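You operate a simulated robot arm through the tools that you are given. There is no shell and no other tool. Be economical: measure what you need, move in short steps, check, and stop when the job is done.

You run a simulated robot arm. Do the job below in one go: nothing can be reset, and whatever is moved stays where it is left.

TASK
Put things in order on the right drain board. At the end: the blue beans sack stands on top of the brown bands carton; the red brush stands where the white ladle stood; the green ladle stands where the blue beans sack stood; the white ladle stands where the green ladle stood; whatever was shut is shut again. Leave all else as you found it, and nothing knocked over.

It is judged by the outcome, as a careful person would: the job done as asked, and still so three seconds after it is handed in. It fails if anything else is knocked over, pushed out of place, dropped, spilled or broken.

THE ROBOT
A 7-joint arm with a two-finger parallel gripper, fixed in place. Base frame: the origin is at the foot of the arm, x ahead of it, y to its left, z up; the work surface is at about z = 850. Units: mm, degrees, N and s.
With the tool pointing down near the work surface it reaches from about 300 to 700 mm from the base axis. Its first joint turns from -66.0 to 66.0 degrees. Payload 1.57 kg.
The tool frame sits at the grasp point between the pads (the TCP): z along the fingers, y along the line on which they close. The tips reach 30 mm beyond it. Largest opening 110 mm; finger width 24, thickness 12; the body of the gripper, 48 by 112 mm, starts 78 mm behind the TCP.
Orientation is that of the tool frame in the base frame, as a unit quaternion [x, y, z, w]. With the fingers straight down and closing along the base's y, the tool's x points along the base's -x, its y along +y and its z along -z.

THE INTERFACE
- The arm moves only by the tool arm_command. Its argument "increments" is a list of rows, each an object of numbers (a shift or turn left out is 0, a gripper value left out holds the last): "x", "y", "z": the shift along the base's x, y, z in cm; "ax", "ay", "az": the turn, a rotation vector about the base's x, y, z in rad; "jaw": the finger opening in cm, from 0 to 11. In form: [{"x": .., "y": .., "z": .., "ax": .., "ay": .., "az": .., "jaw": ..}, ...]. A call has 1 to 20 rows; each row shifts and turns the commanded pose from where the row before left it. Each row takes 0.2 s and may step no farther than 50 mm and 8.6 degrees from the row before; otherwise, or with a gripper value out of range, the whole call is refused. A pose out of reach is approached as far as the arm can. The call stops where the force on the tool passes 40 N (or 10 N more than at its start, if that is more) or the arm is blocked; 0.2 s more then pass. The fingers move at their own pace (about 108 mm/s each) and stop on an object; they squeeze with about 39 N. The grip force told is the motor's: it shows also when the fingers shut on nothing. Time passes only in rows, and 0.2 s behind the last, so rows that do not move let the fingers close. The reply holds the time, the measured pose of the TCP, the force on the tool along the base axes, the opening and the grip force, in the units named above and with some noise, and new pictures: "pictures" is both (left out), scene, wrist or none.
- Cameras (640 x 400 px; columns grow to the right, rows downward): "scene" is fixed at [171.6, -399.3, 1413.6]; the picture's right is [0.73, -0.68, 0.00], its down [-0.38, -0.41, -0.83] and it looks along [0.57, 0.60, -0.56] (base axes); focal length 309 px, centre (320, 200). "wrist" rides on the gripper at [-36, 0, -80] in the tool frame; the picture's right is [0.00, -1.00, 0.00], its down [0.97, 0.00, -0.24] and it looks along [0.24, 0.00, 0.97] (tool axes); focal length 218 px, centre (320, 200).
- point_at(camera, pixels): for up to 12 pixels [column, row] of the newest picture of that camera ("zoom" is the newest enlarged one), the place [x, y, z] in the base frame of the surface seen there, good to about 3 mm, but the place of the scene camera against the robot may be out by one fixed shift of up to 12 mm in any direction. It takes no simulated time.
- inspect(camera, box): a new picture of the part [left, top, right, bottom] of that camera's present view, enlarged. It takes no simulated time.
- close_job(): hands the job in; it is judged then, once.

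Work in short steps. Measure before you move; look again where a grasp or a placing could have gone wrong, and mend it. You have 80 turns and 120 pictures in all, those below and enlarged ones among them. Open the gripper and draw the arm clear of the work before you hand the job in, unless the task says otherwise; then end with one line.

The tools are called after ">>>" as name(argument=value, ...) on one line, values as JSON. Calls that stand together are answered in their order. arm_command: Moves the arm, as the interface text tells. Its arguments: {"type":"object","properties":{"increments":{"type":"array","items":{"type":"object","properties":{"x":{"type":"number"},"y":{"type":"number"},"z":{"type":"number"},"ax":{"type":"number"},"ay":{"type":"number"},"az":{"type":"number"},"jaw":{"type":"number"}}}},"pictures":{"type":"string","enum":["both","scene","wrist","none"]}},"required":["increments"]} The other tools are called the same way: point_at (camera, pixels) gives the place of the surface under pixels of a picture; inspect (camera, box) takes an enlarged picture of a part of a camera's view; close_job () hands the job in.

At the start:

```text
clock: 0.0
ee_pos: [481.9, 39.4, 1207.7]
tool_rot: [0.0, 1.0, 0.0, 0.0]
force: [-0.4, 0.2, 1.0]
grip_width: 109.9
finger_force: 0.0
```

scene: 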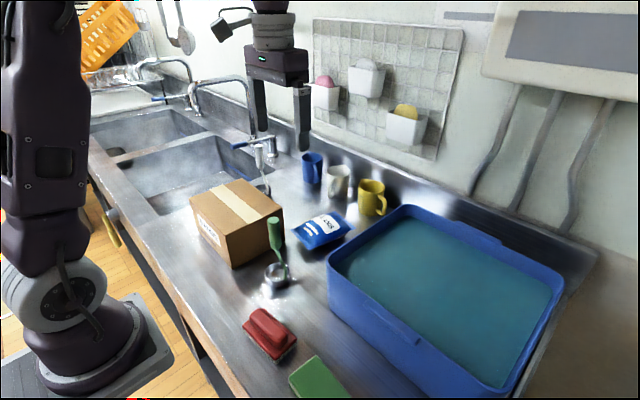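
wrist: 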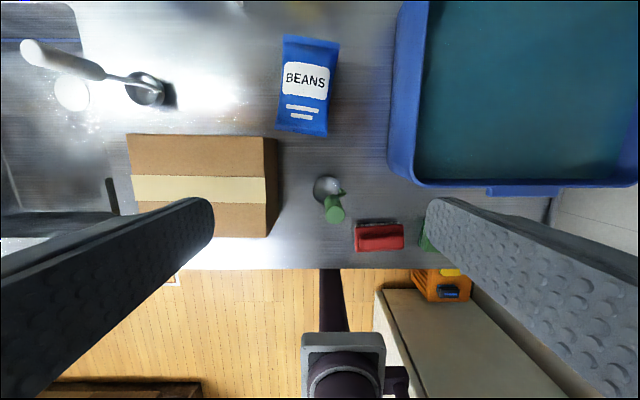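

The scene shows the carton (235,220), beans sack (322,230), green ladle (275,260), brush (268,332); the white ladle is at wrist (145,88). I enlarge both views and measure.

>>> inspect(camera="scene", box=[180, 130, 400, 380])

>>> point_at(camera="wrist", pixels=[[145, 88], [35, 50], [100, 72], [284, 40], [338, 45], [326, 133], [278, 128], [310, 85], [330, 188], [334, 210], [358, 236], [402, 236]])

>>> point_at(camera="wrist", pixels=[[130, 138], [262, 140], [266, 234], [200, 190], [380, 222], [380, 248], [160, 95], [318, 190], [345, 190], [395, 150], [425, 185], [345, 120]])

>>> point_at(camera="scene", pixels=[[268, 145], [265, 185], [274, 222], [278, 272], [268, 325], [270, 345], [322, 230], [237, 180], [283, 208], [233, 240], [191, 198], [320, 375]])

```text
1.60 times, centred on (290, 255) of scene
```

zoom: 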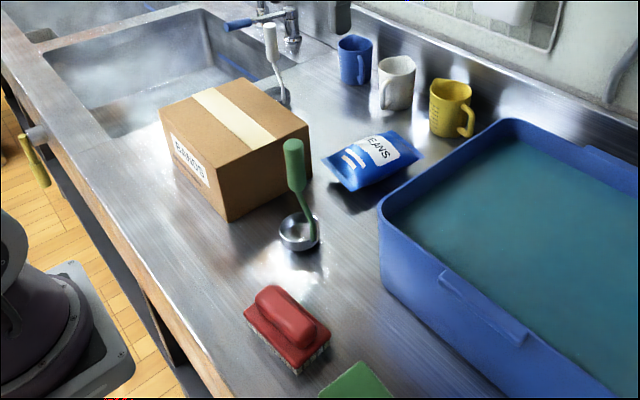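

```text
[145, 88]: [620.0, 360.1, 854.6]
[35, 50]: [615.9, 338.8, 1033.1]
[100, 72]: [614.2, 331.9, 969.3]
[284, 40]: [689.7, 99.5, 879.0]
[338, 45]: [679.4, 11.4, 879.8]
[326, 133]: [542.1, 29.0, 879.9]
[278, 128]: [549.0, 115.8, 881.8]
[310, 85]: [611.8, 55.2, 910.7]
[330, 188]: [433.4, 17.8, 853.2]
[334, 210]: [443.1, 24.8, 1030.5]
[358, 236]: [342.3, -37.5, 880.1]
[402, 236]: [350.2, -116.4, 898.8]
```

```text
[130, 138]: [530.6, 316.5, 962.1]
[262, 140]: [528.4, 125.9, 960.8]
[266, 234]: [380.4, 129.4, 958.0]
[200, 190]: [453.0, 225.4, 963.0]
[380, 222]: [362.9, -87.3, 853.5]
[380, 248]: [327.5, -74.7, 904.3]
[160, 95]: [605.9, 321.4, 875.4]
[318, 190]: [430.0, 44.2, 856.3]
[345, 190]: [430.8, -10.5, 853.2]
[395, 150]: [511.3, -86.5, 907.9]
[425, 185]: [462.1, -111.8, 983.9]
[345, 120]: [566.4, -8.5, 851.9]
```

```text
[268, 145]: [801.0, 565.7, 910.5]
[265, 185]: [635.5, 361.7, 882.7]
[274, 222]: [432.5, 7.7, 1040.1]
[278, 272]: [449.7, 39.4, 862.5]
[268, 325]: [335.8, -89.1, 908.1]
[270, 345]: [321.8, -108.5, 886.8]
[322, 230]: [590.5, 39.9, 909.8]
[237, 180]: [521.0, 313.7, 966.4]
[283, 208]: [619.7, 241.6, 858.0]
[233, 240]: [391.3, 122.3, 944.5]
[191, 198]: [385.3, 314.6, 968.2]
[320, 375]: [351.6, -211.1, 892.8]
```

Measurements: sack centre about (615,64), turned about -7°; carton top at z≈962, x 380–530, y 126–316. I move above the sack and look again.

>>> arm_command(increments=[{"x": 4, "y": 0.8, "jaw": 11}, {"x": 4, "y": 0.8}, {"x": 5, "y": 0.5, "az": -0.12}, {"z": -4}, {"z": -4}, {"z": -4}, {}])

```text
refused: row 3 steps farther than a row can; nothing moved
```

Row 3 was slightly too long (50.2 mm); I split it.

>>> arm_command(increments=[{"x": 4, "y": 0.8, "jaw": 11}, {"x": 4, "y": 0.8}, {"x": 4, "y": 0.5, "az": -0.12}, {"x": 1.3, "y": 0.4, "z": -4}, {"z": -4}, {"z": -4}, {}])

```text
clock: 1.6
ee_pos: [603.7, 67.6, 1087.4]
tool_rot: [0.06, 0.998, -0.001, 0.0]
force: [0.1, 0.0, 1.3]
grip_width: 109.8
finger_force: 0.1
out of reach, approached as far as the arm can: row 3
```

scene: 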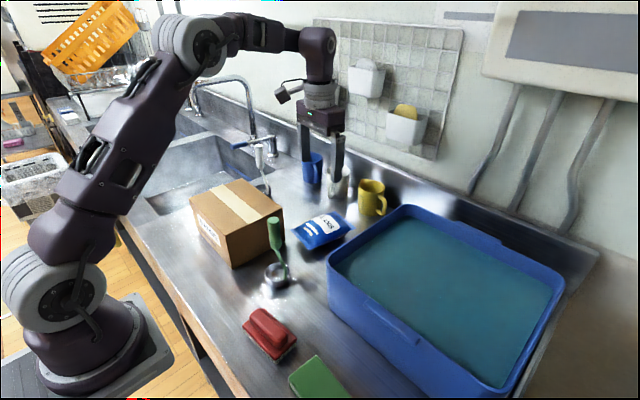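
wrist: 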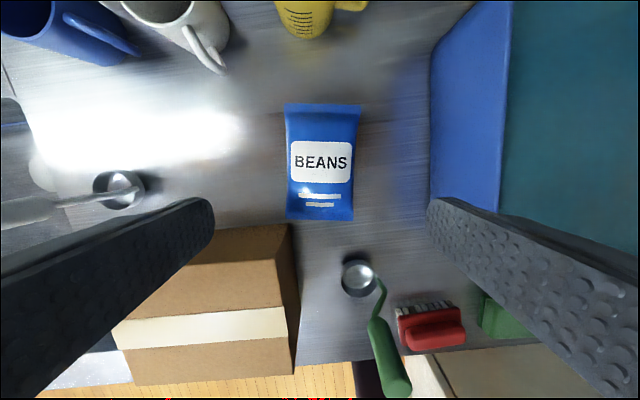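

The sack is squarely aligned between the fingers (label at (322,162)). I measure its edges, the ladles and the tray wall from here.

>>> point_at(camera="wrist", pixels=[[287, 106], [359, 108], [353, 218], [288, 216], [322, 125], [322, 160], [290, 163], [354, 163], [358, 278], [380, 345], [115, 190], [440, 150]])

>>> point_at(camera="wrist", pixels=[[432, 60], [436, 190], [375, 178], [265, 178], [215, 65], [125, 50], [400, 385], [378, 290], [345, 278], [400, 310], [455, 305], [463, 340]])

```text
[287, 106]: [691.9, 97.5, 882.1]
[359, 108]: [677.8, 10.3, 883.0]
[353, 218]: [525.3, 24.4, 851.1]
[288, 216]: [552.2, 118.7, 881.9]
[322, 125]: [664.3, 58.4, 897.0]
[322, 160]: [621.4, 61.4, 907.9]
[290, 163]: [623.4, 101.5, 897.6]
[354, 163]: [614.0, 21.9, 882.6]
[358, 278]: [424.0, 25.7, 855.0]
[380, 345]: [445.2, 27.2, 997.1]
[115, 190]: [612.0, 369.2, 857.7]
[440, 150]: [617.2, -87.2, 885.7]
```

```text
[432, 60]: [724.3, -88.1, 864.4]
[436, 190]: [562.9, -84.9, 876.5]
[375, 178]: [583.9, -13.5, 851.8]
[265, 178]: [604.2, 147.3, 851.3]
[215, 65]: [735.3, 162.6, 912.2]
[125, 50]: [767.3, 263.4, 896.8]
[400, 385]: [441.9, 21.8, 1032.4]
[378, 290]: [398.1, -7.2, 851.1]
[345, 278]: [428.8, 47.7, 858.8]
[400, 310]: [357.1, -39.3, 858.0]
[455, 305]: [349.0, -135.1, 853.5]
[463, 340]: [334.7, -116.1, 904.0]
```

Sack centre ≈ (616,63). I descend to z≈888 with 12 mm forward and 4 mm right correction on the way.

>>> arm_command(increments=[{"z": -4.5}, {"z": -4, "x": 1.2, "y": -0.4}, {"z": -4}, {"z": -3}, {}])

```text
clock: 2.8
ee_pos: [616.6, 60.0, 932.8]
tool_rot: [0.06, 0.998, -0.001, 0.0]
force: [-0.2, 0.2, -0.4]
grip_width: 109.7
finger_force: 0.1
```

scene: 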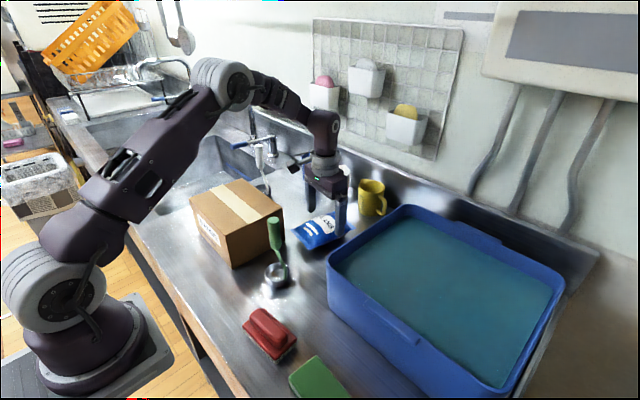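
wrist: 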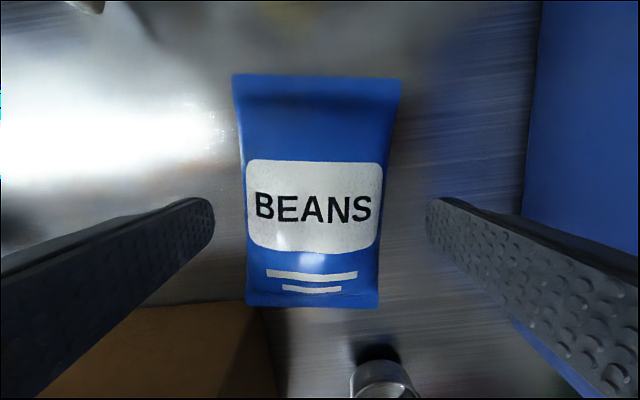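

The sack is centred between the fingers (edges at 243 and 382 px, fingers at 213 and 427). I go down 45 mm and close.

>>> arm_command(increments=[{"z": -2.5, "y": 0.2}, {"z": -2}, {}, {"jaw": 5}, {}, {}, {}], pictures="wrist")

```text
clock: 4.4
ee_pos: [616.9, 63.3, 888.4]
tool_rot: [0.06, 0.998, 0.0, -0.001]
force: [0.4, 0.0, 0.7]
grip_width: 83.5
finger_force: 38.8
```

wrist: 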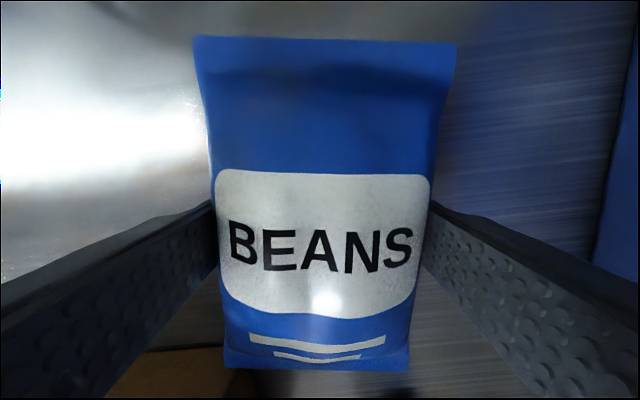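

Gripped at 83.5 mm. I lift 140 mm straight up and check.

>>> arm_command(increments=[{"z": 2}, {"z": 4}, {"z": 4}, {"z": 4}, {"y": 1, "z": 1}, {}], pictures="scene")

```text
clock: 5.8
ee_pos: [617.9, 72.6, 1038.0]
tool_rot: [0.06, 0.998, 0.0, 0.0]
force: [0.6, -0.1, -2.9]
grip_width: 83.4
finger_force: 39.0
```

scene: 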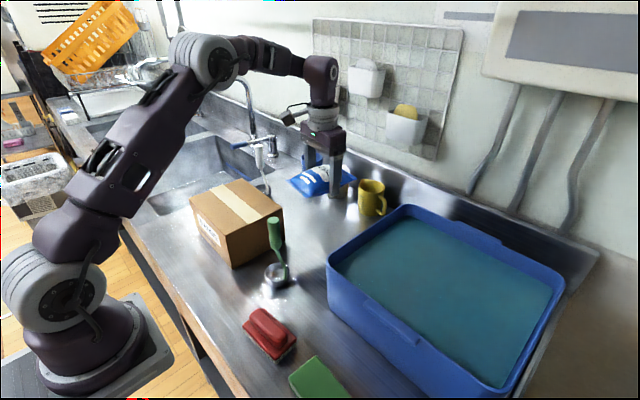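

Held firmly. I carry it diagonally over the carton centre (455,222) at this height.

>>> arm_command(increments=[{"x": -1.5, "y": 3}, {"x": -3, "y": 3}, {"x": -3, "y": 2.5}, {"x": -3, "y": 2.5}, {"x": -3, "y": 2.0}, {"x": -2.8, "y": 2.0}, {}])

```text
clock: 7.4
ee_pos: [456.0, 224.6, 1037.1]
tool_rot: [0.059, 0.998, 0.0, 0.0]
force: [0.3, -0.4, -4.2]
grip_width: 83.1
finger_force: 38.9
```

scene: 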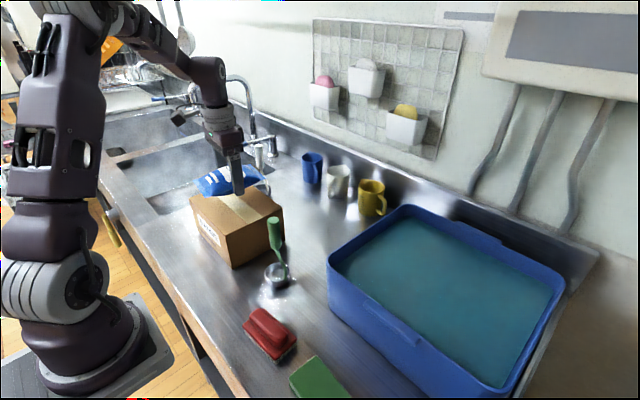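
wrist: 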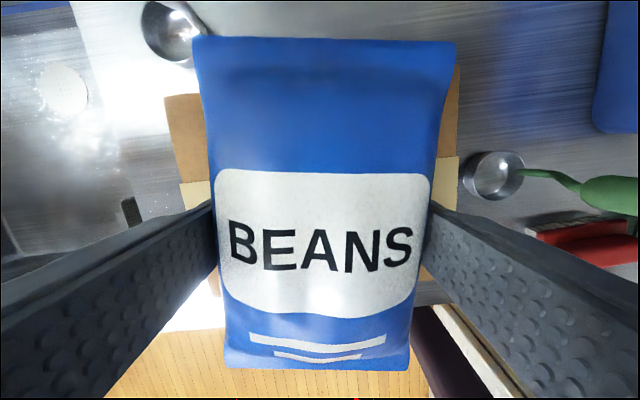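

The sack hangs over the carton. I lower about 34 mm gently without pushing and check the force.

>>> arm_command(increments=[{"z": -1.5}, {"z": -1.2}, {"z": -0.4}, {"z": -0.3}, {}], pictures="none")

```text
clock: 8.6
ee_pos: [455.8, 221.9, 1003.2]
tool_rot: [0.06, 0.998, 0.0, 0.0]
force: [0.2, 0.2, -3.7]
grip_width: 83.2
finger_force: 39.0
```

Still bearing the weight (-3.7 N), so not yet down; I step down by 1.5 mm steps.

>>> arm_command(increments=[{"z": -0.15}, {"z": -0.15}, {}], pictures="none")

```text
clock: 9.4
ee_pos: [456.3, 223.5, 999.9]
tool_rot: [0.059, 0.998, 0.0, 0.001]
force: [0.1, 0.7, -3.8]
grip_width: 83.0
finger_force: 38.9
```

>>> arm_command(increments=[{"z": -0.15}, {"z": -0.1}, {}], pictures="scene")

```text
clock: 10.2
ee_pos: [455.8, 223.1, 998.9]
tool_rot: [0.061, 0.998, 0.0, 0.001]
force: [-0.2, -0.4, 15.0]
grip_width: 82.9
finger_force: 38.9
```

scene: 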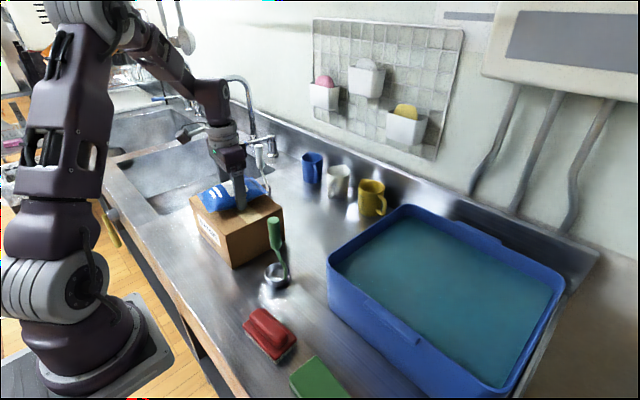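

The sack is now down (force +15 N). I open and rise straight up.

>>> arm_command(increments=[{"jaw": 11}, {}, {}, {"z": 2}, {"z": 4}, {"z": 4}, {"z": 4}, {"z": 3}, {}])

```text
clock: 12.2
ee_pos: [453.9, 220.9, 1169.1]
tool_rot: [0.061, 0.998, 0.0, 0.0]
force: [-0.2, 0.0, 0.2]
grip_width: 110.0
finger_force: 0.1
```

scene: 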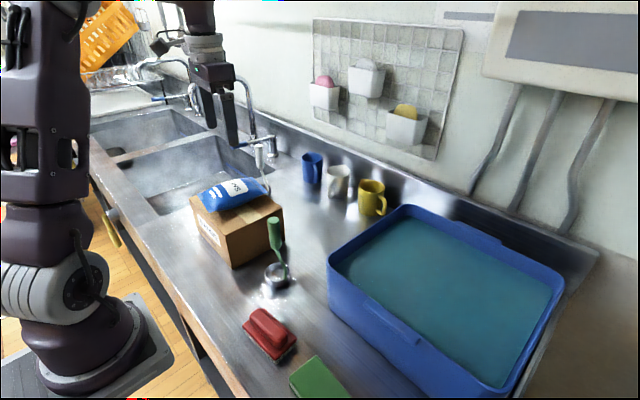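
wrist: 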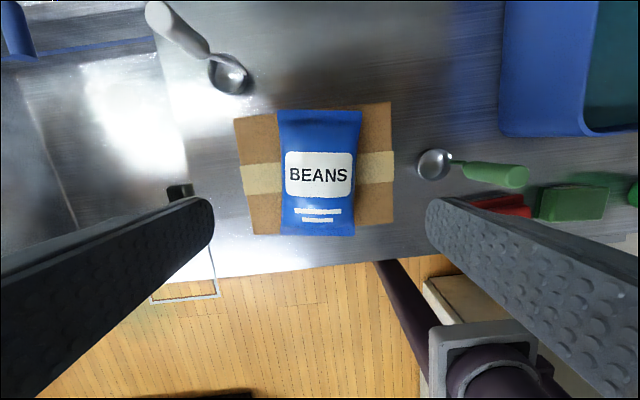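

The sack lies squarely on the carton. Now I look at the ladles closely to get their handle shape.

>>> inspect(camera="scene", box=[230, 200, 330, 300])

>>> point_at(camera="wrist", pixels=[[228, 72], [236, 88], [210, 75], [245, 70], [158, 14], [185, 35], [433, 163], [420, 165], [448, 162], [432, 150], [510, 176], [475, 170]])

```text
4.00 times, centred on (280, 250) of scene
```

zoom: 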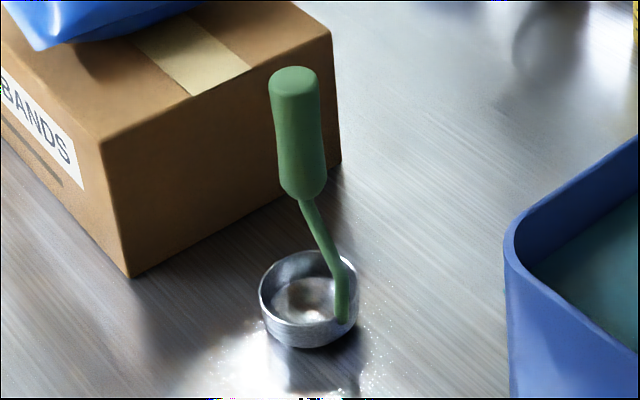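

```text
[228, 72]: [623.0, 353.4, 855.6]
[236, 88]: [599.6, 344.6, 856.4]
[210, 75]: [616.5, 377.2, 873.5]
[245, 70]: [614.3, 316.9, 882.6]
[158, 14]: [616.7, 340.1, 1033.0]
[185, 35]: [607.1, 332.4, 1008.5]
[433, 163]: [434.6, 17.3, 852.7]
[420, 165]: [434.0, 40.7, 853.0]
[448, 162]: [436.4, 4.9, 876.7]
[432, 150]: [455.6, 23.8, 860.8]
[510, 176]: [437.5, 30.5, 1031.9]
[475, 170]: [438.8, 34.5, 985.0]
```

Green ladle: cup centre ≈ (436,24), handle upright above it at (438,26), z 975–1033. I move above it with jaw partly open and look.

>>> arm_command(increments=[{"y": -4.8, "jaw": 8}, {"y": -4.8}, {"y": -4.8}, {"y": -4.5, "x": -1.6}, {"y": -0.5, "z": -4}, {"z": -2.5}, {}])

```text
clock: 13.8
ee_pos: [437.3, 29.4, 1102.2]
tool_rot: [0.06, 0.998, 0.0, -0.001]
force: [0.5, -0.4, 0.2]
grip_width: 80.0
finger_force: 0.0
```

scene: 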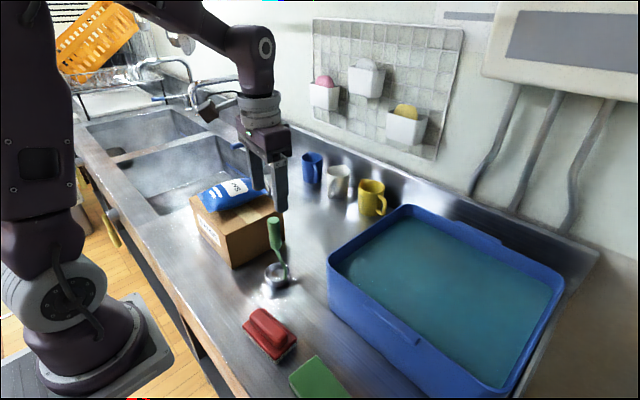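
wrist: 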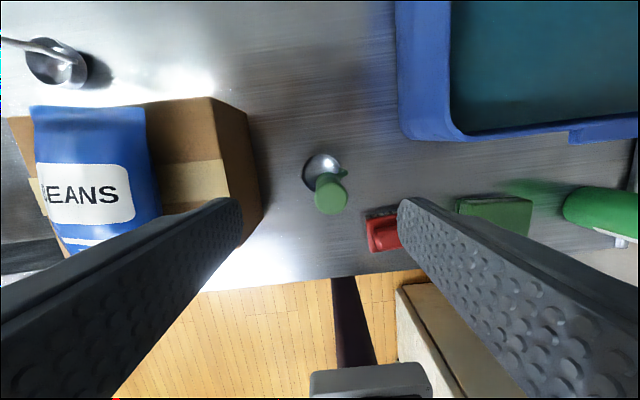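

The handle top is at (331,195); I measure it and the cup once more.

>>> point_at(camera="wrist", pixels=[[331, 195], [317, 195], [346, 195], [331, 183], [331, 208], [304, 172], [318, 163], [340, 158], [322, 155]])

>>> inspect(camera="wrist", box=[280, 140, 380, 220])

```text
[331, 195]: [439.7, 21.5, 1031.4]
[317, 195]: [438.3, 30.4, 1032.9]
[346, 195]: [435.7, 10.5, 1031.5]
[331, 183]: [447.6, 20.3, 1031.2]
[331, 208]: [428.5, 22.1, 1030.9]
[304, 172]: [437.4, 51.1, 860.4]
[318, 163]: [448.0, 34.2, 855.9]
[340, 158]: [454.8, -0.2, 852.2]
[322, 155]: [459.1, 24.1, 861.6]
```

```text
5.00 times, centred on (330, 180) of wrist
```

zoom: 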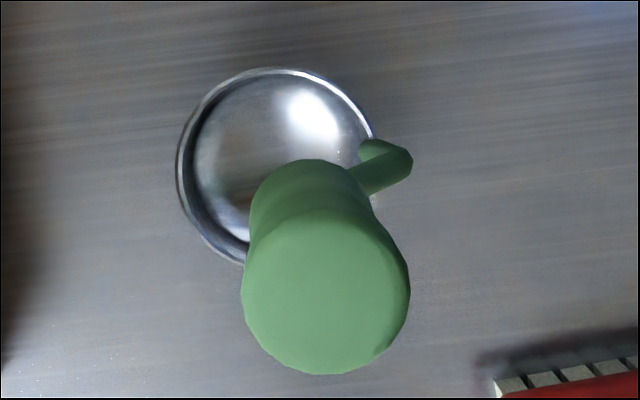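

Handle centre is (438.5,21). I shift 8 mm right, descend to z≈1006 and close.

>>> arm_command(increments=[{"y": -0.8, "z": -2}, {"z": -3, "x": 0.1}, {"z": -3}, {"z": -1.6}, {}, {"jaw": 4}, {"jaw": 1}, {}, {}, {}])

```text
clock: 16.0
ee_pos: [440.8, 21.6, 1007.3]
tool_rot: [0.06, 0.998, 0.0, -0.001]
force: [-0.3, 0.6, 0.1]
grip_width: 22.6
finger_force: 36.0
```

scene: 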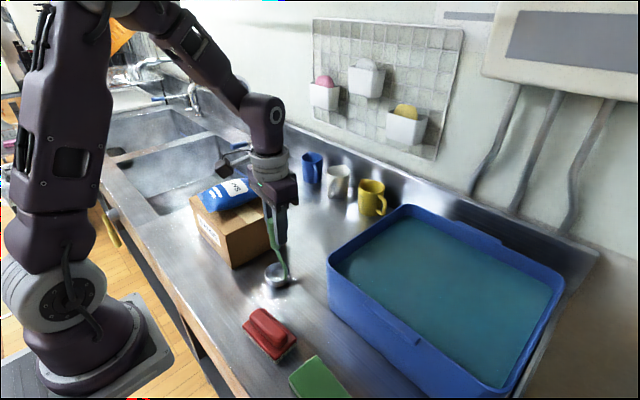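
wrist: 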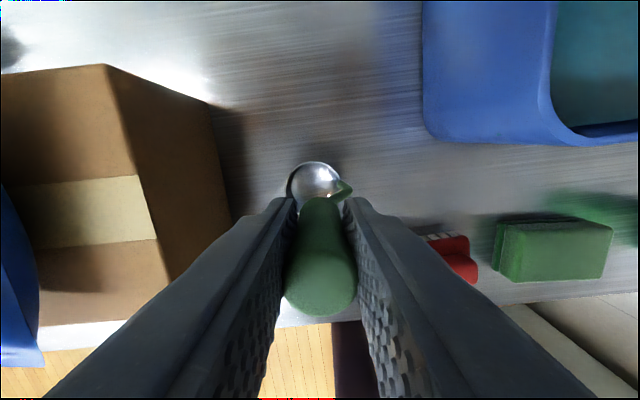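

Gripped at 22.6 mm. I lift 40 mm and carry it toward the sack's old place (TCP target about (620,59)).

>>> arm_command(increments=[{"z": 1}, {"z": 2}, {"z": 1, "x": 2, "y": 0.4}, {"x": 4, "y": 0.9}, {"x": 4, "y": 0.9}, {"x": 4, "y": 0.8}, {"x": 3.8, "y": 0.8}, {}, {}])

```text
clock: 18.0
ee_pos: [617.4, 59.7, 1047.4]
tool_rot: [0.06, 0.998, 0.0, 0.0]
force: [-1.2, -0.5, -1.1]
grip_width: 22.8
finger_force: 35.5
```

scene: 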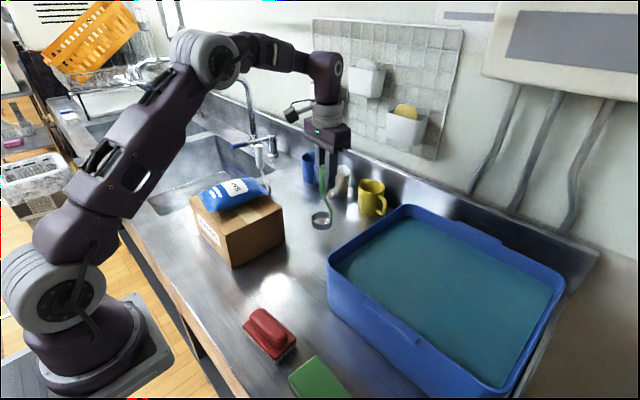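
wrist: 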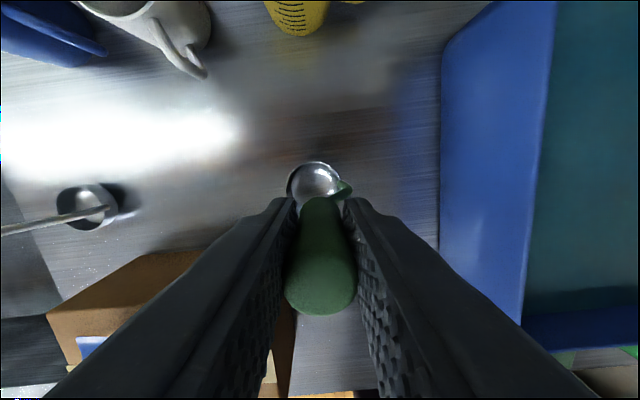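

It hangs upright. I nudge 3 mm forward and lower 37 mm, then check.

>>> arm_command(increments=[{"x": 0.3, "z": -2}, {"z": -1.4}, {"z": -0.3}, {}], pictures="none")

```text
clock: 19.0
ee_pos: [620.5, 59.0, 1009.5]
tool_rot: [0.06, 0.998, 0.0, 0.0]
force: [0.1, -1.1, -2.1]
grip_width: 22.9
finger_force: 35.4
```

>>> arm_command(increments=[{"z": -0.1}, {"z": -0.1}, {}], pictures="none")

```text
clock: 19.8
ee_pos: [619.4, 58.6, 1008.0]
tool_rot: [0.061, 0.998, 0.0, 0.001]
force: [0.1, -0.1, -1.5]
grip_width: 23.0
finger_force: 35.5
```

>>> arm_command(increments=[{"z": -0.1}, {"z": -0.05}, {}], pictures="none")

```text
clock: 20.6
ee_pos: [620.9, 58.9, 1008.0]
tool_rot: [0.061, 0.998, 0.001, 0.001]
force: [-2.5, 0.0, 11.6]
grip_width: 22.8
finger_force: 35.6
```

Contact (11.6 N). I open and rise.

>>> arm_command(increments=[{"jaw": 4}, {"jaw": 7}, {}, {"z": 3}, {"z": 4}, {"z": 1}, {}])

```text
clock: 22.2
ee_pos: [620.4, 58.6, 1086.2]
tool_rot: [0.06, 0.998, 0.0, 0.0]
force: [0.0, 0.3, 0.7]
grip_width: 69.8
finger_force: 0.2
```

scene: 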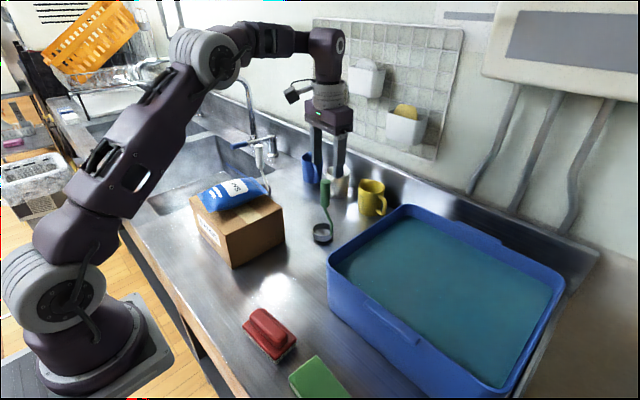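
wrist: 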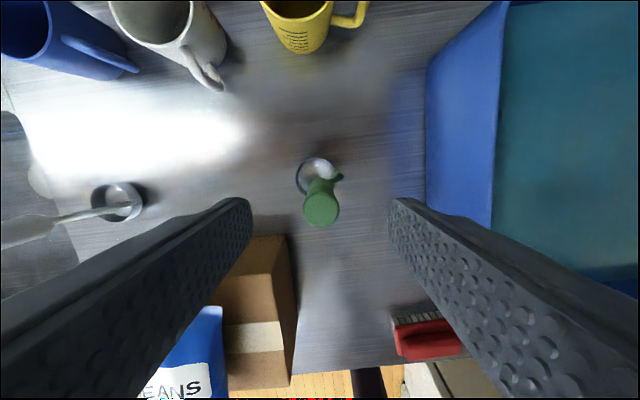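

The green ladle stands in the sack's place. I check its cup position, then move to azimuth ~29°, turned radially, in front of the white ladle.

>>> point_at(camera="wrist", pixels=[[297, 178], [314, 159], [310, 172], [321, 210], [97, 203], [120, 184], [128, 205], [20, 230]])

>>> arm_command(increments=[{"x": -1.9, "y": 4.4, "az": 0.125}, {"x": -1.9, "y": 4.4, "az": 0.125}, {"x": -1.9, "y": 4.4, "az": 0.125}, {"x": -1.9, "y": 4.4, "az": 0.125}, {"x": -1.9, "y": 4.4, "az": 0.125}, {"y": 1.3}, {}])

```text
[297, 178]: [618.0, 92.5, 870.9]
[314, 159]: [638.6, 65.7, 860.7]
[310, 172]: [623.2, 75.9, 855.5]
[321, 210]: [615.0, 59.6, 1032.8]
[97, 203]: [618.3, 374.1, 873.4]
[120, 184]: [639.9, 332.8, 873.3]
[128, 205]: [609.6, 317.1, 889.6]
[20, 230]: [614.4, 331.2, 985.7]
```

```text
clock: 23.8
ee_pos: [526.8, 293.6, 1084.8]
tool_rot: [-0.25, 0.968, 0.0, 0.001]
force: [-0.1, 0.1, 0.5]
grip_width: 70.0
finger_force: 0.0
```

scene: 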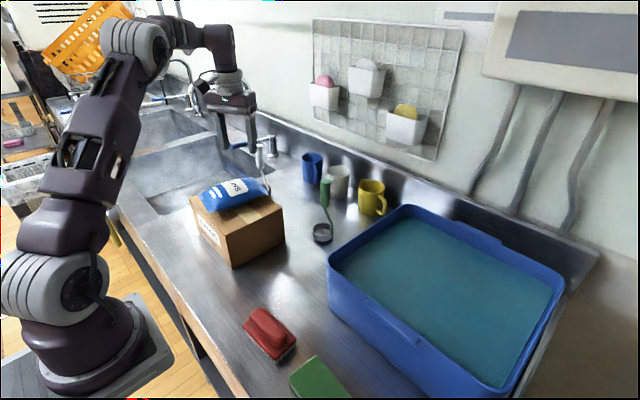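
wrist: 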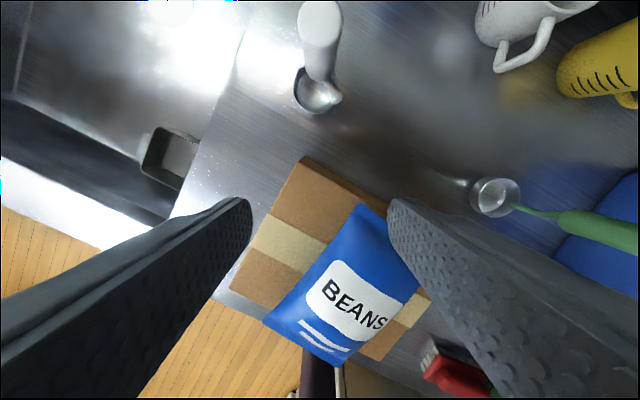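

The white handle is straight ahead radially at (320,20). I measure handle and cup from here.

>>> point_at(camera="wrist", pixels=[[320, 5], [320, 18], [320, 35], [320, 60], [303, 20], [337, 20], [318, 70], [296, 92], [318, 113], [337, 98], [318, 92]])

>>> inspect(camera="wrist", box=[260, 0, 400, 120])

>>> inspect(camera="scene", box=[220, 100, 320, 200])

```text
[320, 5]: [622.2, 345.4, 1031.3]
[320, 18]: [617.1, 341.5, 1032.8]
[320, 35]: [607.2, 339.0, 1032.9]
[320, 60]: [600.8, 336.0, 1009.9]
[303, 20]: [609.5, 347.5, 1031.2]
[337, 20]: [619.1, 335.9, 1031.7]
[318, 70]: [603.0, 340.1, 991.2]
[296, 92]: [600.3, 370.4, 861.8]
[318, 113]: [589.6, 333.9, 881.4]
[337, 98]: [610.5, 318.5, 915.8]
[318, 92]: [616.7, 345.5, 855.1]
```

```text
3.33 times, centred on (330, 60) of wrist
```

zoom: 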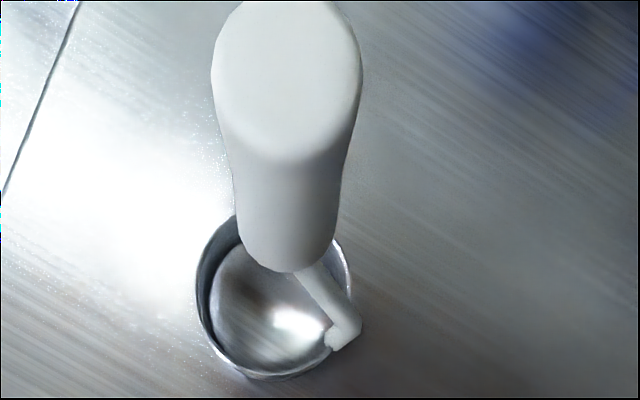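

```text
4.00 times, centred on (270, 150) of scene
```

zoom: 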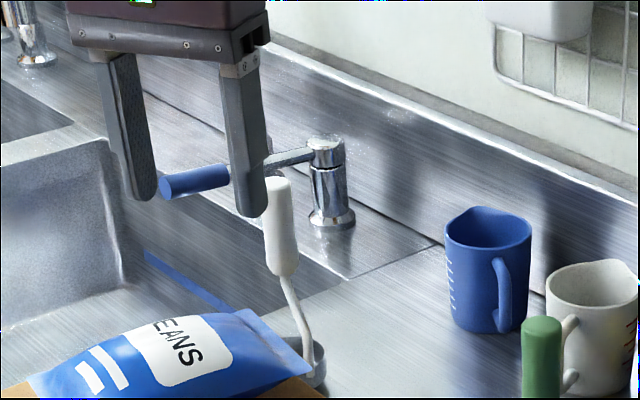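

Handle centre ≈ (615,341), same azimuth as the tool. I descend in front of it (radius ~640) to z≈1006 with jaw at 6 cm, then approach radially.

>>> point_at(camera="zoom", pixels=[[180, 185], [225, 178], [325, 200], [325, 155], [270, 160]])

>>> arm_command(increments=[{"x": 1.6, "y": 0.8, "z": -1, "jaw": 6}, {"x": 1.6, "y": 0.9, "z": -2}, {"z": -2.5}, {"z": -2.3}, {}])

```text
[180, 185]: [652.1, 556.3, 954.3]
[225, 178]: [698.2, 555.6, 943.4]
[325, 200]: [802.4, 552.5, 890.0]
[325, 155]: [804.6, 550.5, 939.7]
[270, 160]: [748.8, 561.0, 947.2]
```

```text
clock: 25.0
ee_pos: [558.1, 310.0, 1005.2]
tool_rot: [-0.25, 0.968, 0.0, 0.0]
force: [-0.5, 0.0, -1.1]
grip_width: 60.2
finger_force: 0.0
```

scene: 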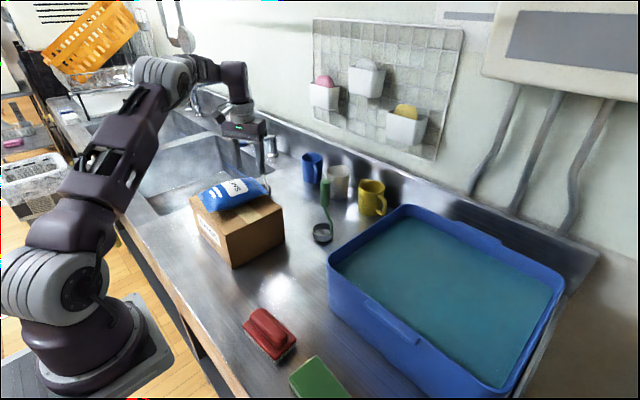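
wrist: 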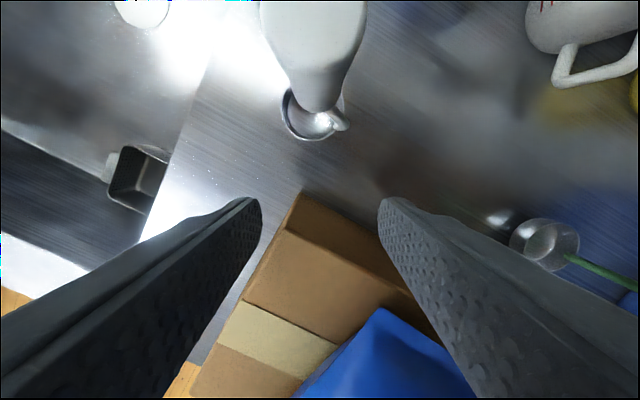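

The handle is centred ahead between the fingers. I advance radially 40 mm and see whether reach suffices.

>>> arm_command(increments=[{"x": 1.7, "y": 1.0}, {"x": 1.7, "y": 1.0}, {}])

```text
clock: 25.8
ee_pos: [583.8, 323.5, 1008.3]
tool_rot: [-0.25, 0.968, 0.0, 0.001]
force: [0.1, 0.6, -0.5]
grip_width: 59.8
finger_force: 0.0
out of reach, approached as far as the arm can: row 2
```

scene: 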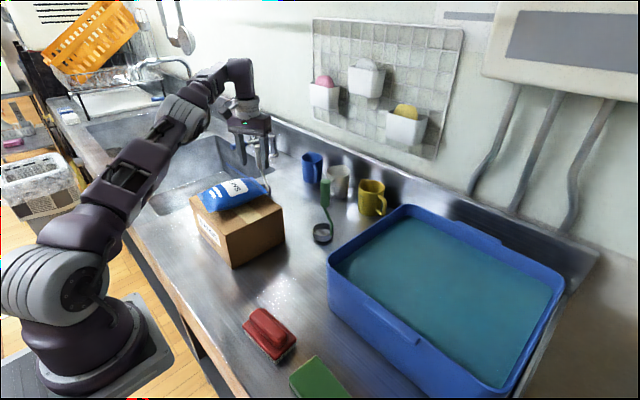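
wrist: 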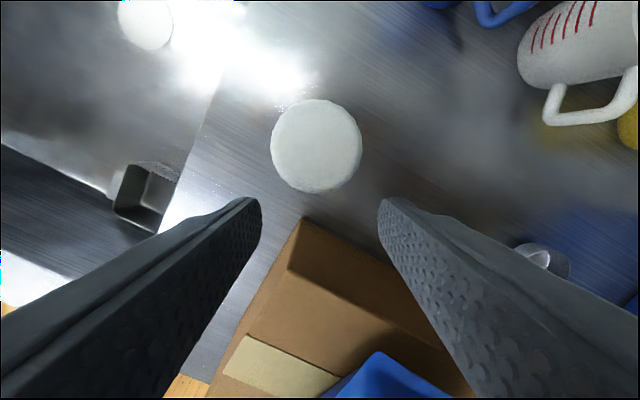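

Vertical reach ends at radius ~668; the handle is at 703. I tilt the tool outward by 15° about the tangential axis, then look.

>>> arm_command(increments=[{"ax": 0.063, "ay": -0.114}, {"ax": 0.063, "ay": -0.114}, {}], pictures="none")

```text
clock: 26.6
ee_pos: [584.3, 323.8, 1008.8]
tool_rot: [-0.246, 0.96, 0.032, 0.126]
force: [-0.1, 0.3, 0.3]
grip_width: 60.0
finger_force: 0.1
```

Tilted with the TCP held in place. I advance 36 mm radially, then look before closing.

>>> arm_command(increments=[{"x": 1.5, "y": 0.9, "z": -0.1}, {"x": 1.5, "y": 0.9, "z": -0.2}, {}])

```text
clock: 27.4
ee_pos: [614.1, 343.3, 1005.0]
tool_rot: [-0.248, 0.96, 0.032, 0.126]
force: [-1.1, -0.4, -0.3]
grip_width: 60.0
finger_force: 0.0
```

scene: 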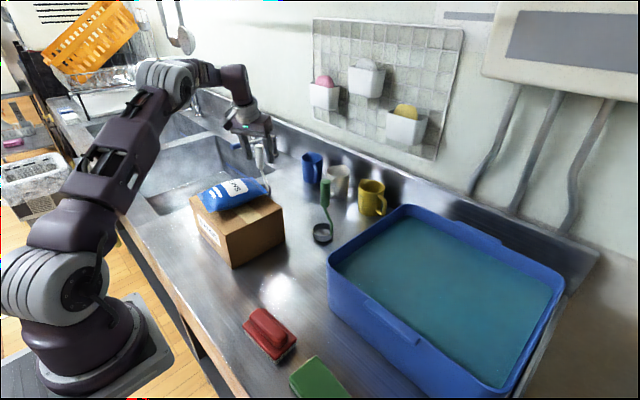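
wrist: 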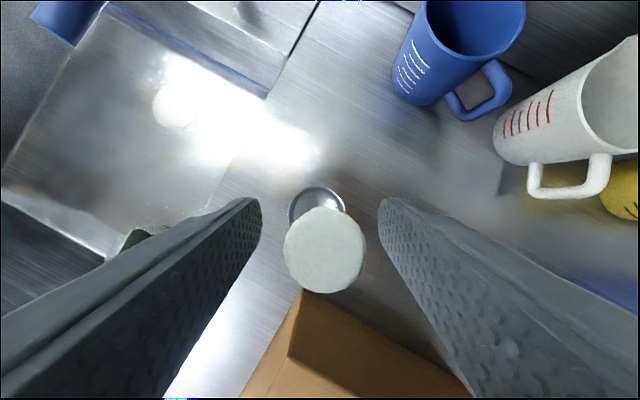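

The handle top is at (324,250), between the fingers. I confirm its place relative to the TCP.

>>> point_at(camera="wrist", pixels=[[324, 250], [324, 212], [324, 288], [288, 250], [362, 250], [316, 189], [293, 212], [343, 208]])

```text
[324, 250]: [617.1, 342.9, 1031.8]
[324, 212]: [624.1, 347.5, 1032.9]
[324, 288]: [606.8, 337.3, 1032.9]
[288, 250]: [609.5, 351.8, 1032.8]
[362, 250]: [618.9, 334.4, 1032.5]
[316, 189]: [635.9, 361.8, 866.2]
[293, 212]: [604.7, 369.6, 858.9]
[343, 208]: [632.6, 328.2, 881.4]
```

Handle centre (615.5,342.5), TCP (614,343): good. I close.

>>> arm_command(increments=[{"jaw": 3.5}, {"jaw": 1}, {}, {}, {}], pictures="wrist")

```text
clock: 28.6
ee_pos: [614.2, 341.6, 1005.3]
tool_rot: [-0.248, 0.96, 0.032, 0.126]
force: [-0.1, -0.8, 0.7]
grip_width: 22.7
finger_force: 35.3
```

wrist: 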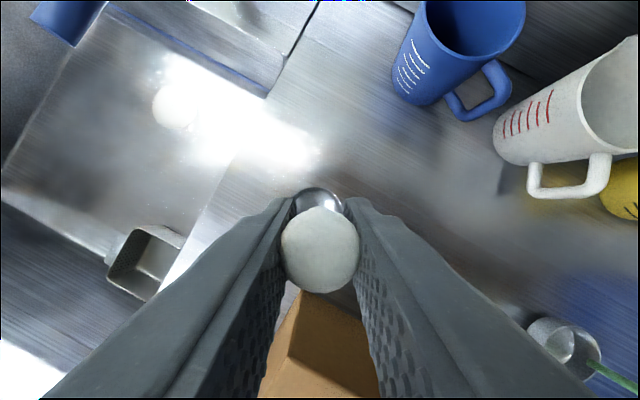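

Gripped at 22.7 mm. I lift 40 mm with the tilt kept.

>>> arm_command(increments=[{"z": 0.7}, {"z": 1.3}, {"z": 2, "x": -0.6, "y": -1.6}, {}])

```text
clock: 29.6
ee_pos: [606.9, 326.5, 1046.8]
tool_rot: [-0.247, 0.96, 0.032, 0.126]
force: [0.2, 0.1, -1.1]
grip_width: 22.9
finger_force: 35.1
```

scene: 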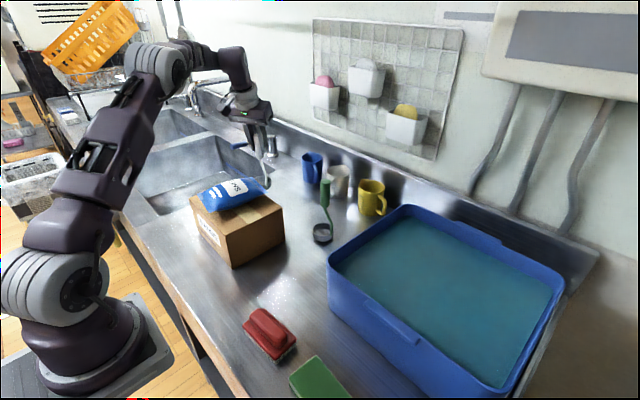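
wrist: 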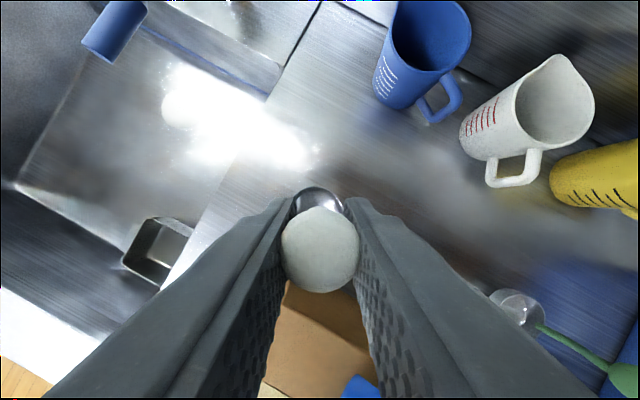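

Lifted upright. I move along the carton's far side toward (572,160), rising a bit.

>>> arm_command(increments=[{"x": -0.7, "y": -3.3}, {"x": -0.7, "y": -3.3, "z": 0.5}, {"x": -0.7, "y": -3.3, "z": 0.5}, {"x": -0.7, "y": -3.3, "z": 0.5}, {"x": -0.7, "y": -3.3}, {}])

```text
clock: 31.0
ee_pos: [573.1, 161.4, 1059.9]
tool_rot: [-0.247, 0.96, 0.032, 0.126]
force: [-0.2, 0.0, -1.2]
grip_width: 22.8
finger_force: 35.3
```

scene: 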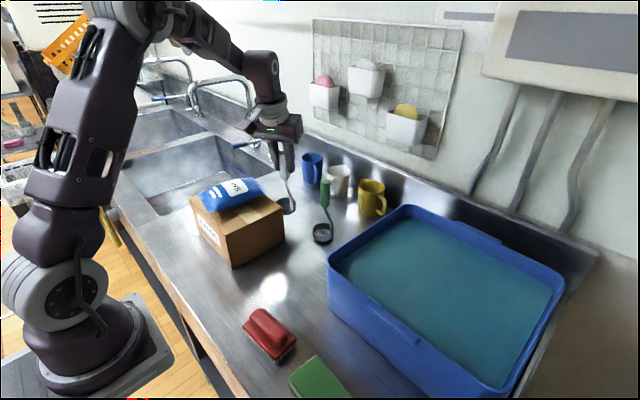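
wrist: 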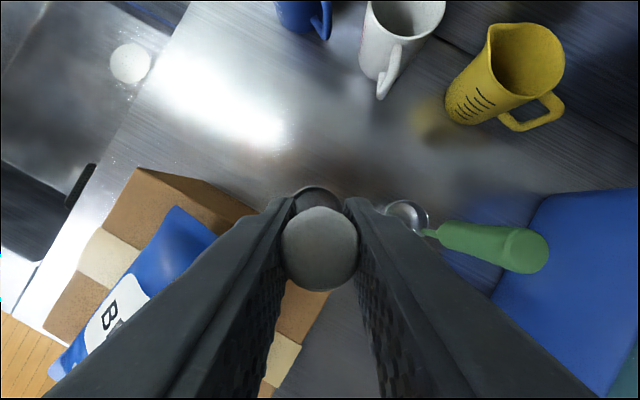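

The passage between carton corner and green ladle is tight, so I raise 65 mm to clear the carton top, then go to (437,21).

>>> arm_command(increments=[{"z": 3.5}, {"z": 3}, {"x": -1.5, "y": -3.5}, {"x": -3, "y": -3.5}, {"x": -3, "y": -2.5}, {"x": -3, "y": -2.3}, {"x": -3, "y": -2.2}, {}])

```text
clock: 32.8
ee_pos: [434.6, 21.8, 1123.7]
tool_rot: [-0.248, 0.96, 0.033, 0.126]
force: [-0.3, 0.1, -0.8]
grip_width: 22.8
finger_force: 35.1
```

scene: 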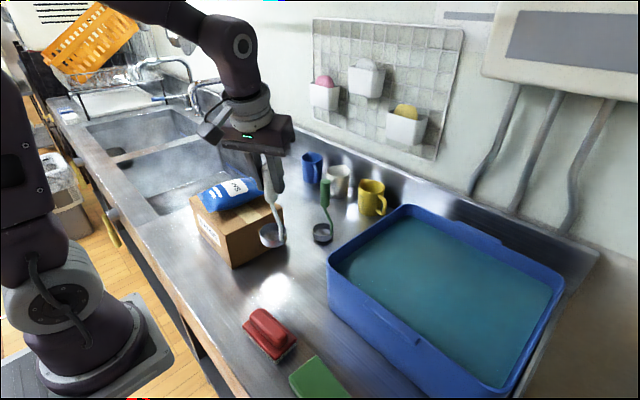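
wrist: 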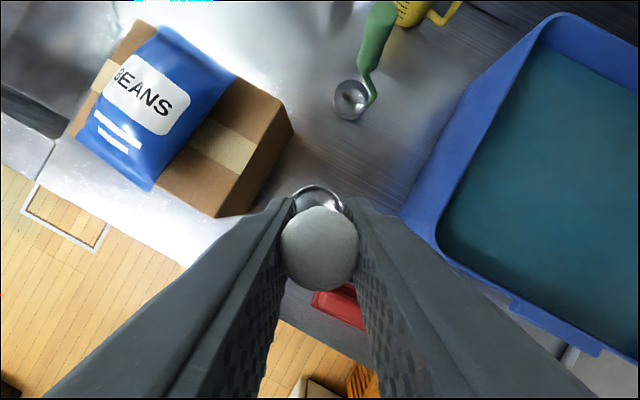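

Over the green ladle's old place. I correct +2.5 mm x and lower 112 mm, then feel for contact.

>>> arm_command(increments=[{"x": 0.25, "y": -0.1, "z": -3}, {"z": -3}, {"z": -3}, {"z": -2}, {"z": -0.3}, {}], pictures="none")

```text
clock: 34.2
ee_pos: [439.4, 20.8, 1011.3]
tool_rot: [-0.248, 0.96, 0.032, 0.125]
force: [0.5, 0.2, -1.1]
grip_width: 22.8
finger_force: 35.6
```

>>> arm_command(increments=[{"z": -0.3}, {"z": -0.15}, {"z": -0.1}, {}], pictures="scene")

```text
clock: 35.2
ee_pos: [440.2, 20.0, 1006.5]
tool_rot: [-0.247, 0.96, 0.032, 0.125]
force: [0.2, 0.1, -2.1]
grip_width: 23.1
finger_force: 35.2
```

scene: 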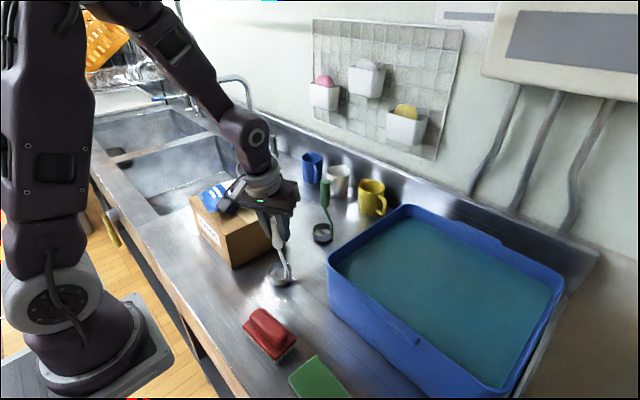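

No contact yet; I shift back 2 mm in x and step down 1 mm at a time.

>>> arm_command(increments=[{"x": -0.2, "z": -0.05}, {"z": -0.1}, {}], pictures="none")

```text
clock: 36.0
ee_pos: [439.2, 20.0, 1006.6]
tool_rot: [-0.248, 0.96, 0.033, 0.128]
force: [-3.6, 0.0, 11.2]
grip_width: 23.0
finger_force: 35.6
stopped in row 3: the force on the tool passed its limit (the readings are from after the stop); the commanded pose is now the measured one
```

Contact (11 N). I open and retreat along the tool axis.

>>> arm_command(increments=[{"jaw": 3.5}, {"jaw": 6}, {}, {"z": 2, "x": -0.4, "y": -0.2}, {"z": 4, "x": -0.9, "y": -0.5}, {"z": 3, "x": -0.7, "y": -0.4}, {}])

```text
clock: 37.6
ee_pos: [417.6, 8.3, 1094.9]
tool_rot: [-0.247, 0.96, 0.032, 0.127]
force: [1.1, 0.0, 0.4]
grip_width: 59.7
finger_force: 0.1
```

scene: 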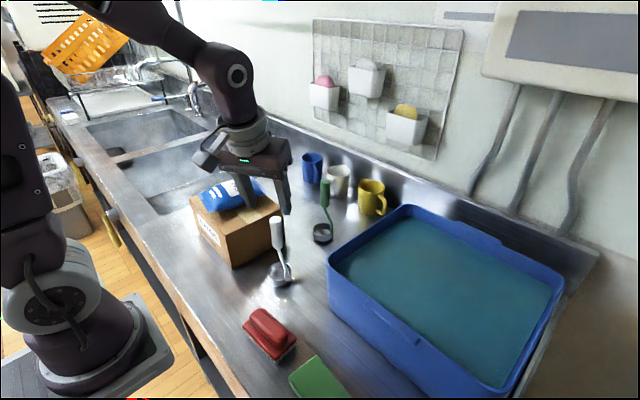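
wrist: 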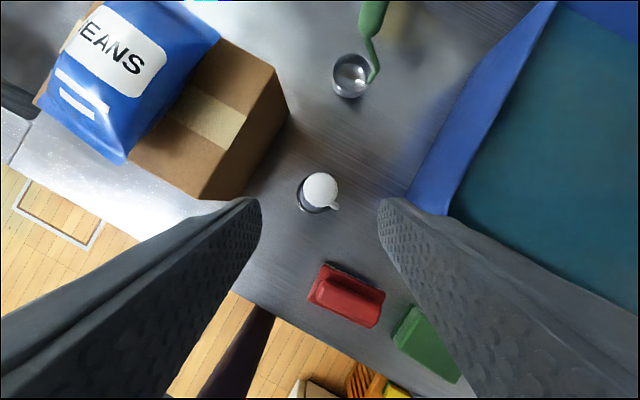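

The white ladle stands upright in the green ladle's old place. I untilt the tool and move above the brush to measure it.

>>> arm_command(increments=[{"ax": -0.063, "ay": 0.114, "y": -3, "x": -1.5}, {"ax": -0.063, "ay": 0.114, "y": -3, "x": -1.5}, {"az": -0.13, "y": -2.5, "x": -2}, {"az": -0.13, "y": -1}, {"az": -0.13}, {"az": -0.116}, {}])

```text
clock: 39.2
ee_pos: [368.4, -86.1, 1095.6]
tool_rot: [0.002, 1.0, -0.001, 0.001]
force: [-0.1, -1.5, 0.0]
grip_width: 60.0
finger_force: 0.0
```

scene: 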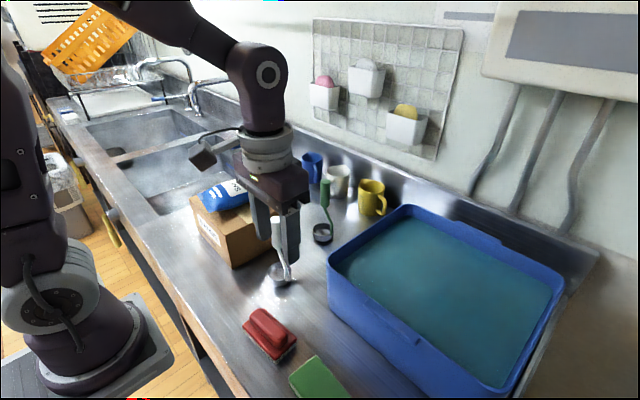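
wrist: 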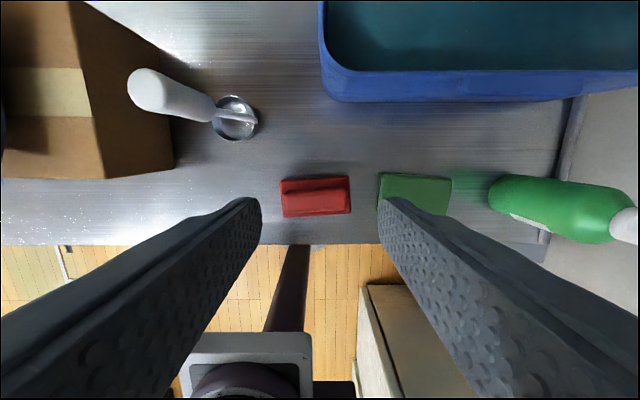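

The brush is clearly visible at (316,197). I measure its outline, the handle, and the neighbouring sponge, and the white ladle's cup.

>>> point_at(camera="wrist", pixels=[[282, 180], [349, 177], [351, 212], [285, 217], [315, 202], [315, 192], [315, 211], [290, 202], [344, 200], [380, 190], [383, 176], [320, 242]])

>>> point_at(camera="wrist", pixels=[[216, 126], [234, 97], [234, 140], [255, 118], [150, 90], [175, 165]])

>>> inspect(camera="wrist", box=[265, 160, 365, 230])

>>> inspect(camera="scene", box=[230, 290, 310, 370])

```text
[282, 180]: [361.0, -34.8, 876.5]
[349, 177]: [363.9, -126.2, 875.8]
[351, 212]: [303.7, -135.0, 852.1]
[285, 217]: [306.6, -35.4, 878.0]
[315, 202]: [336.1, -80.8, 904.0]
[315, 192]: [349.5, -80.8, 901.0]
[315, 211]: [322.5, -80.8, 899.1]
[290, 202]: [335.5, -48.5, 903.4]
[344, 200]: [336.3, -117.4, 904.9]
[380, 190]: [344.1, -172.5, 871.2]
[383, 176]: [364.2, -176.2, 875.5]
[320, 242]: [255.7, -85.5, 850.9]
```

```text
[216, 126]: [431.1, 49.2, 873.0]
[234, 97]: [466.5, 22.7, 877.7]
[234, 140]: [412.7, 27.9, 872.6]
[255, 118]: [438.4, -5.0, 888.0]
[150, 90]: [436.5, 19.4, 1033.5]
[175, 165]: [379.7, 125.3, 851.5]
```

```text
5.71 times, centred on (315, 195) of wrist
```

zoom: 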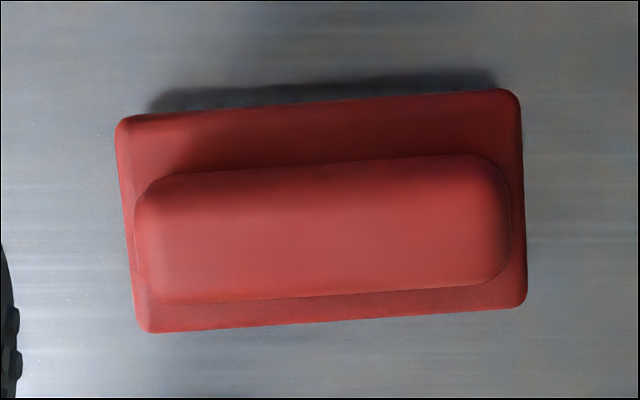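

```text
5.00 times, centred on (270, 330) of scene
```

zoom: 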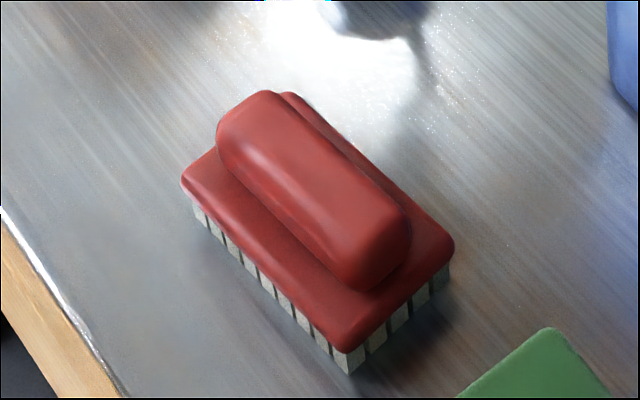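

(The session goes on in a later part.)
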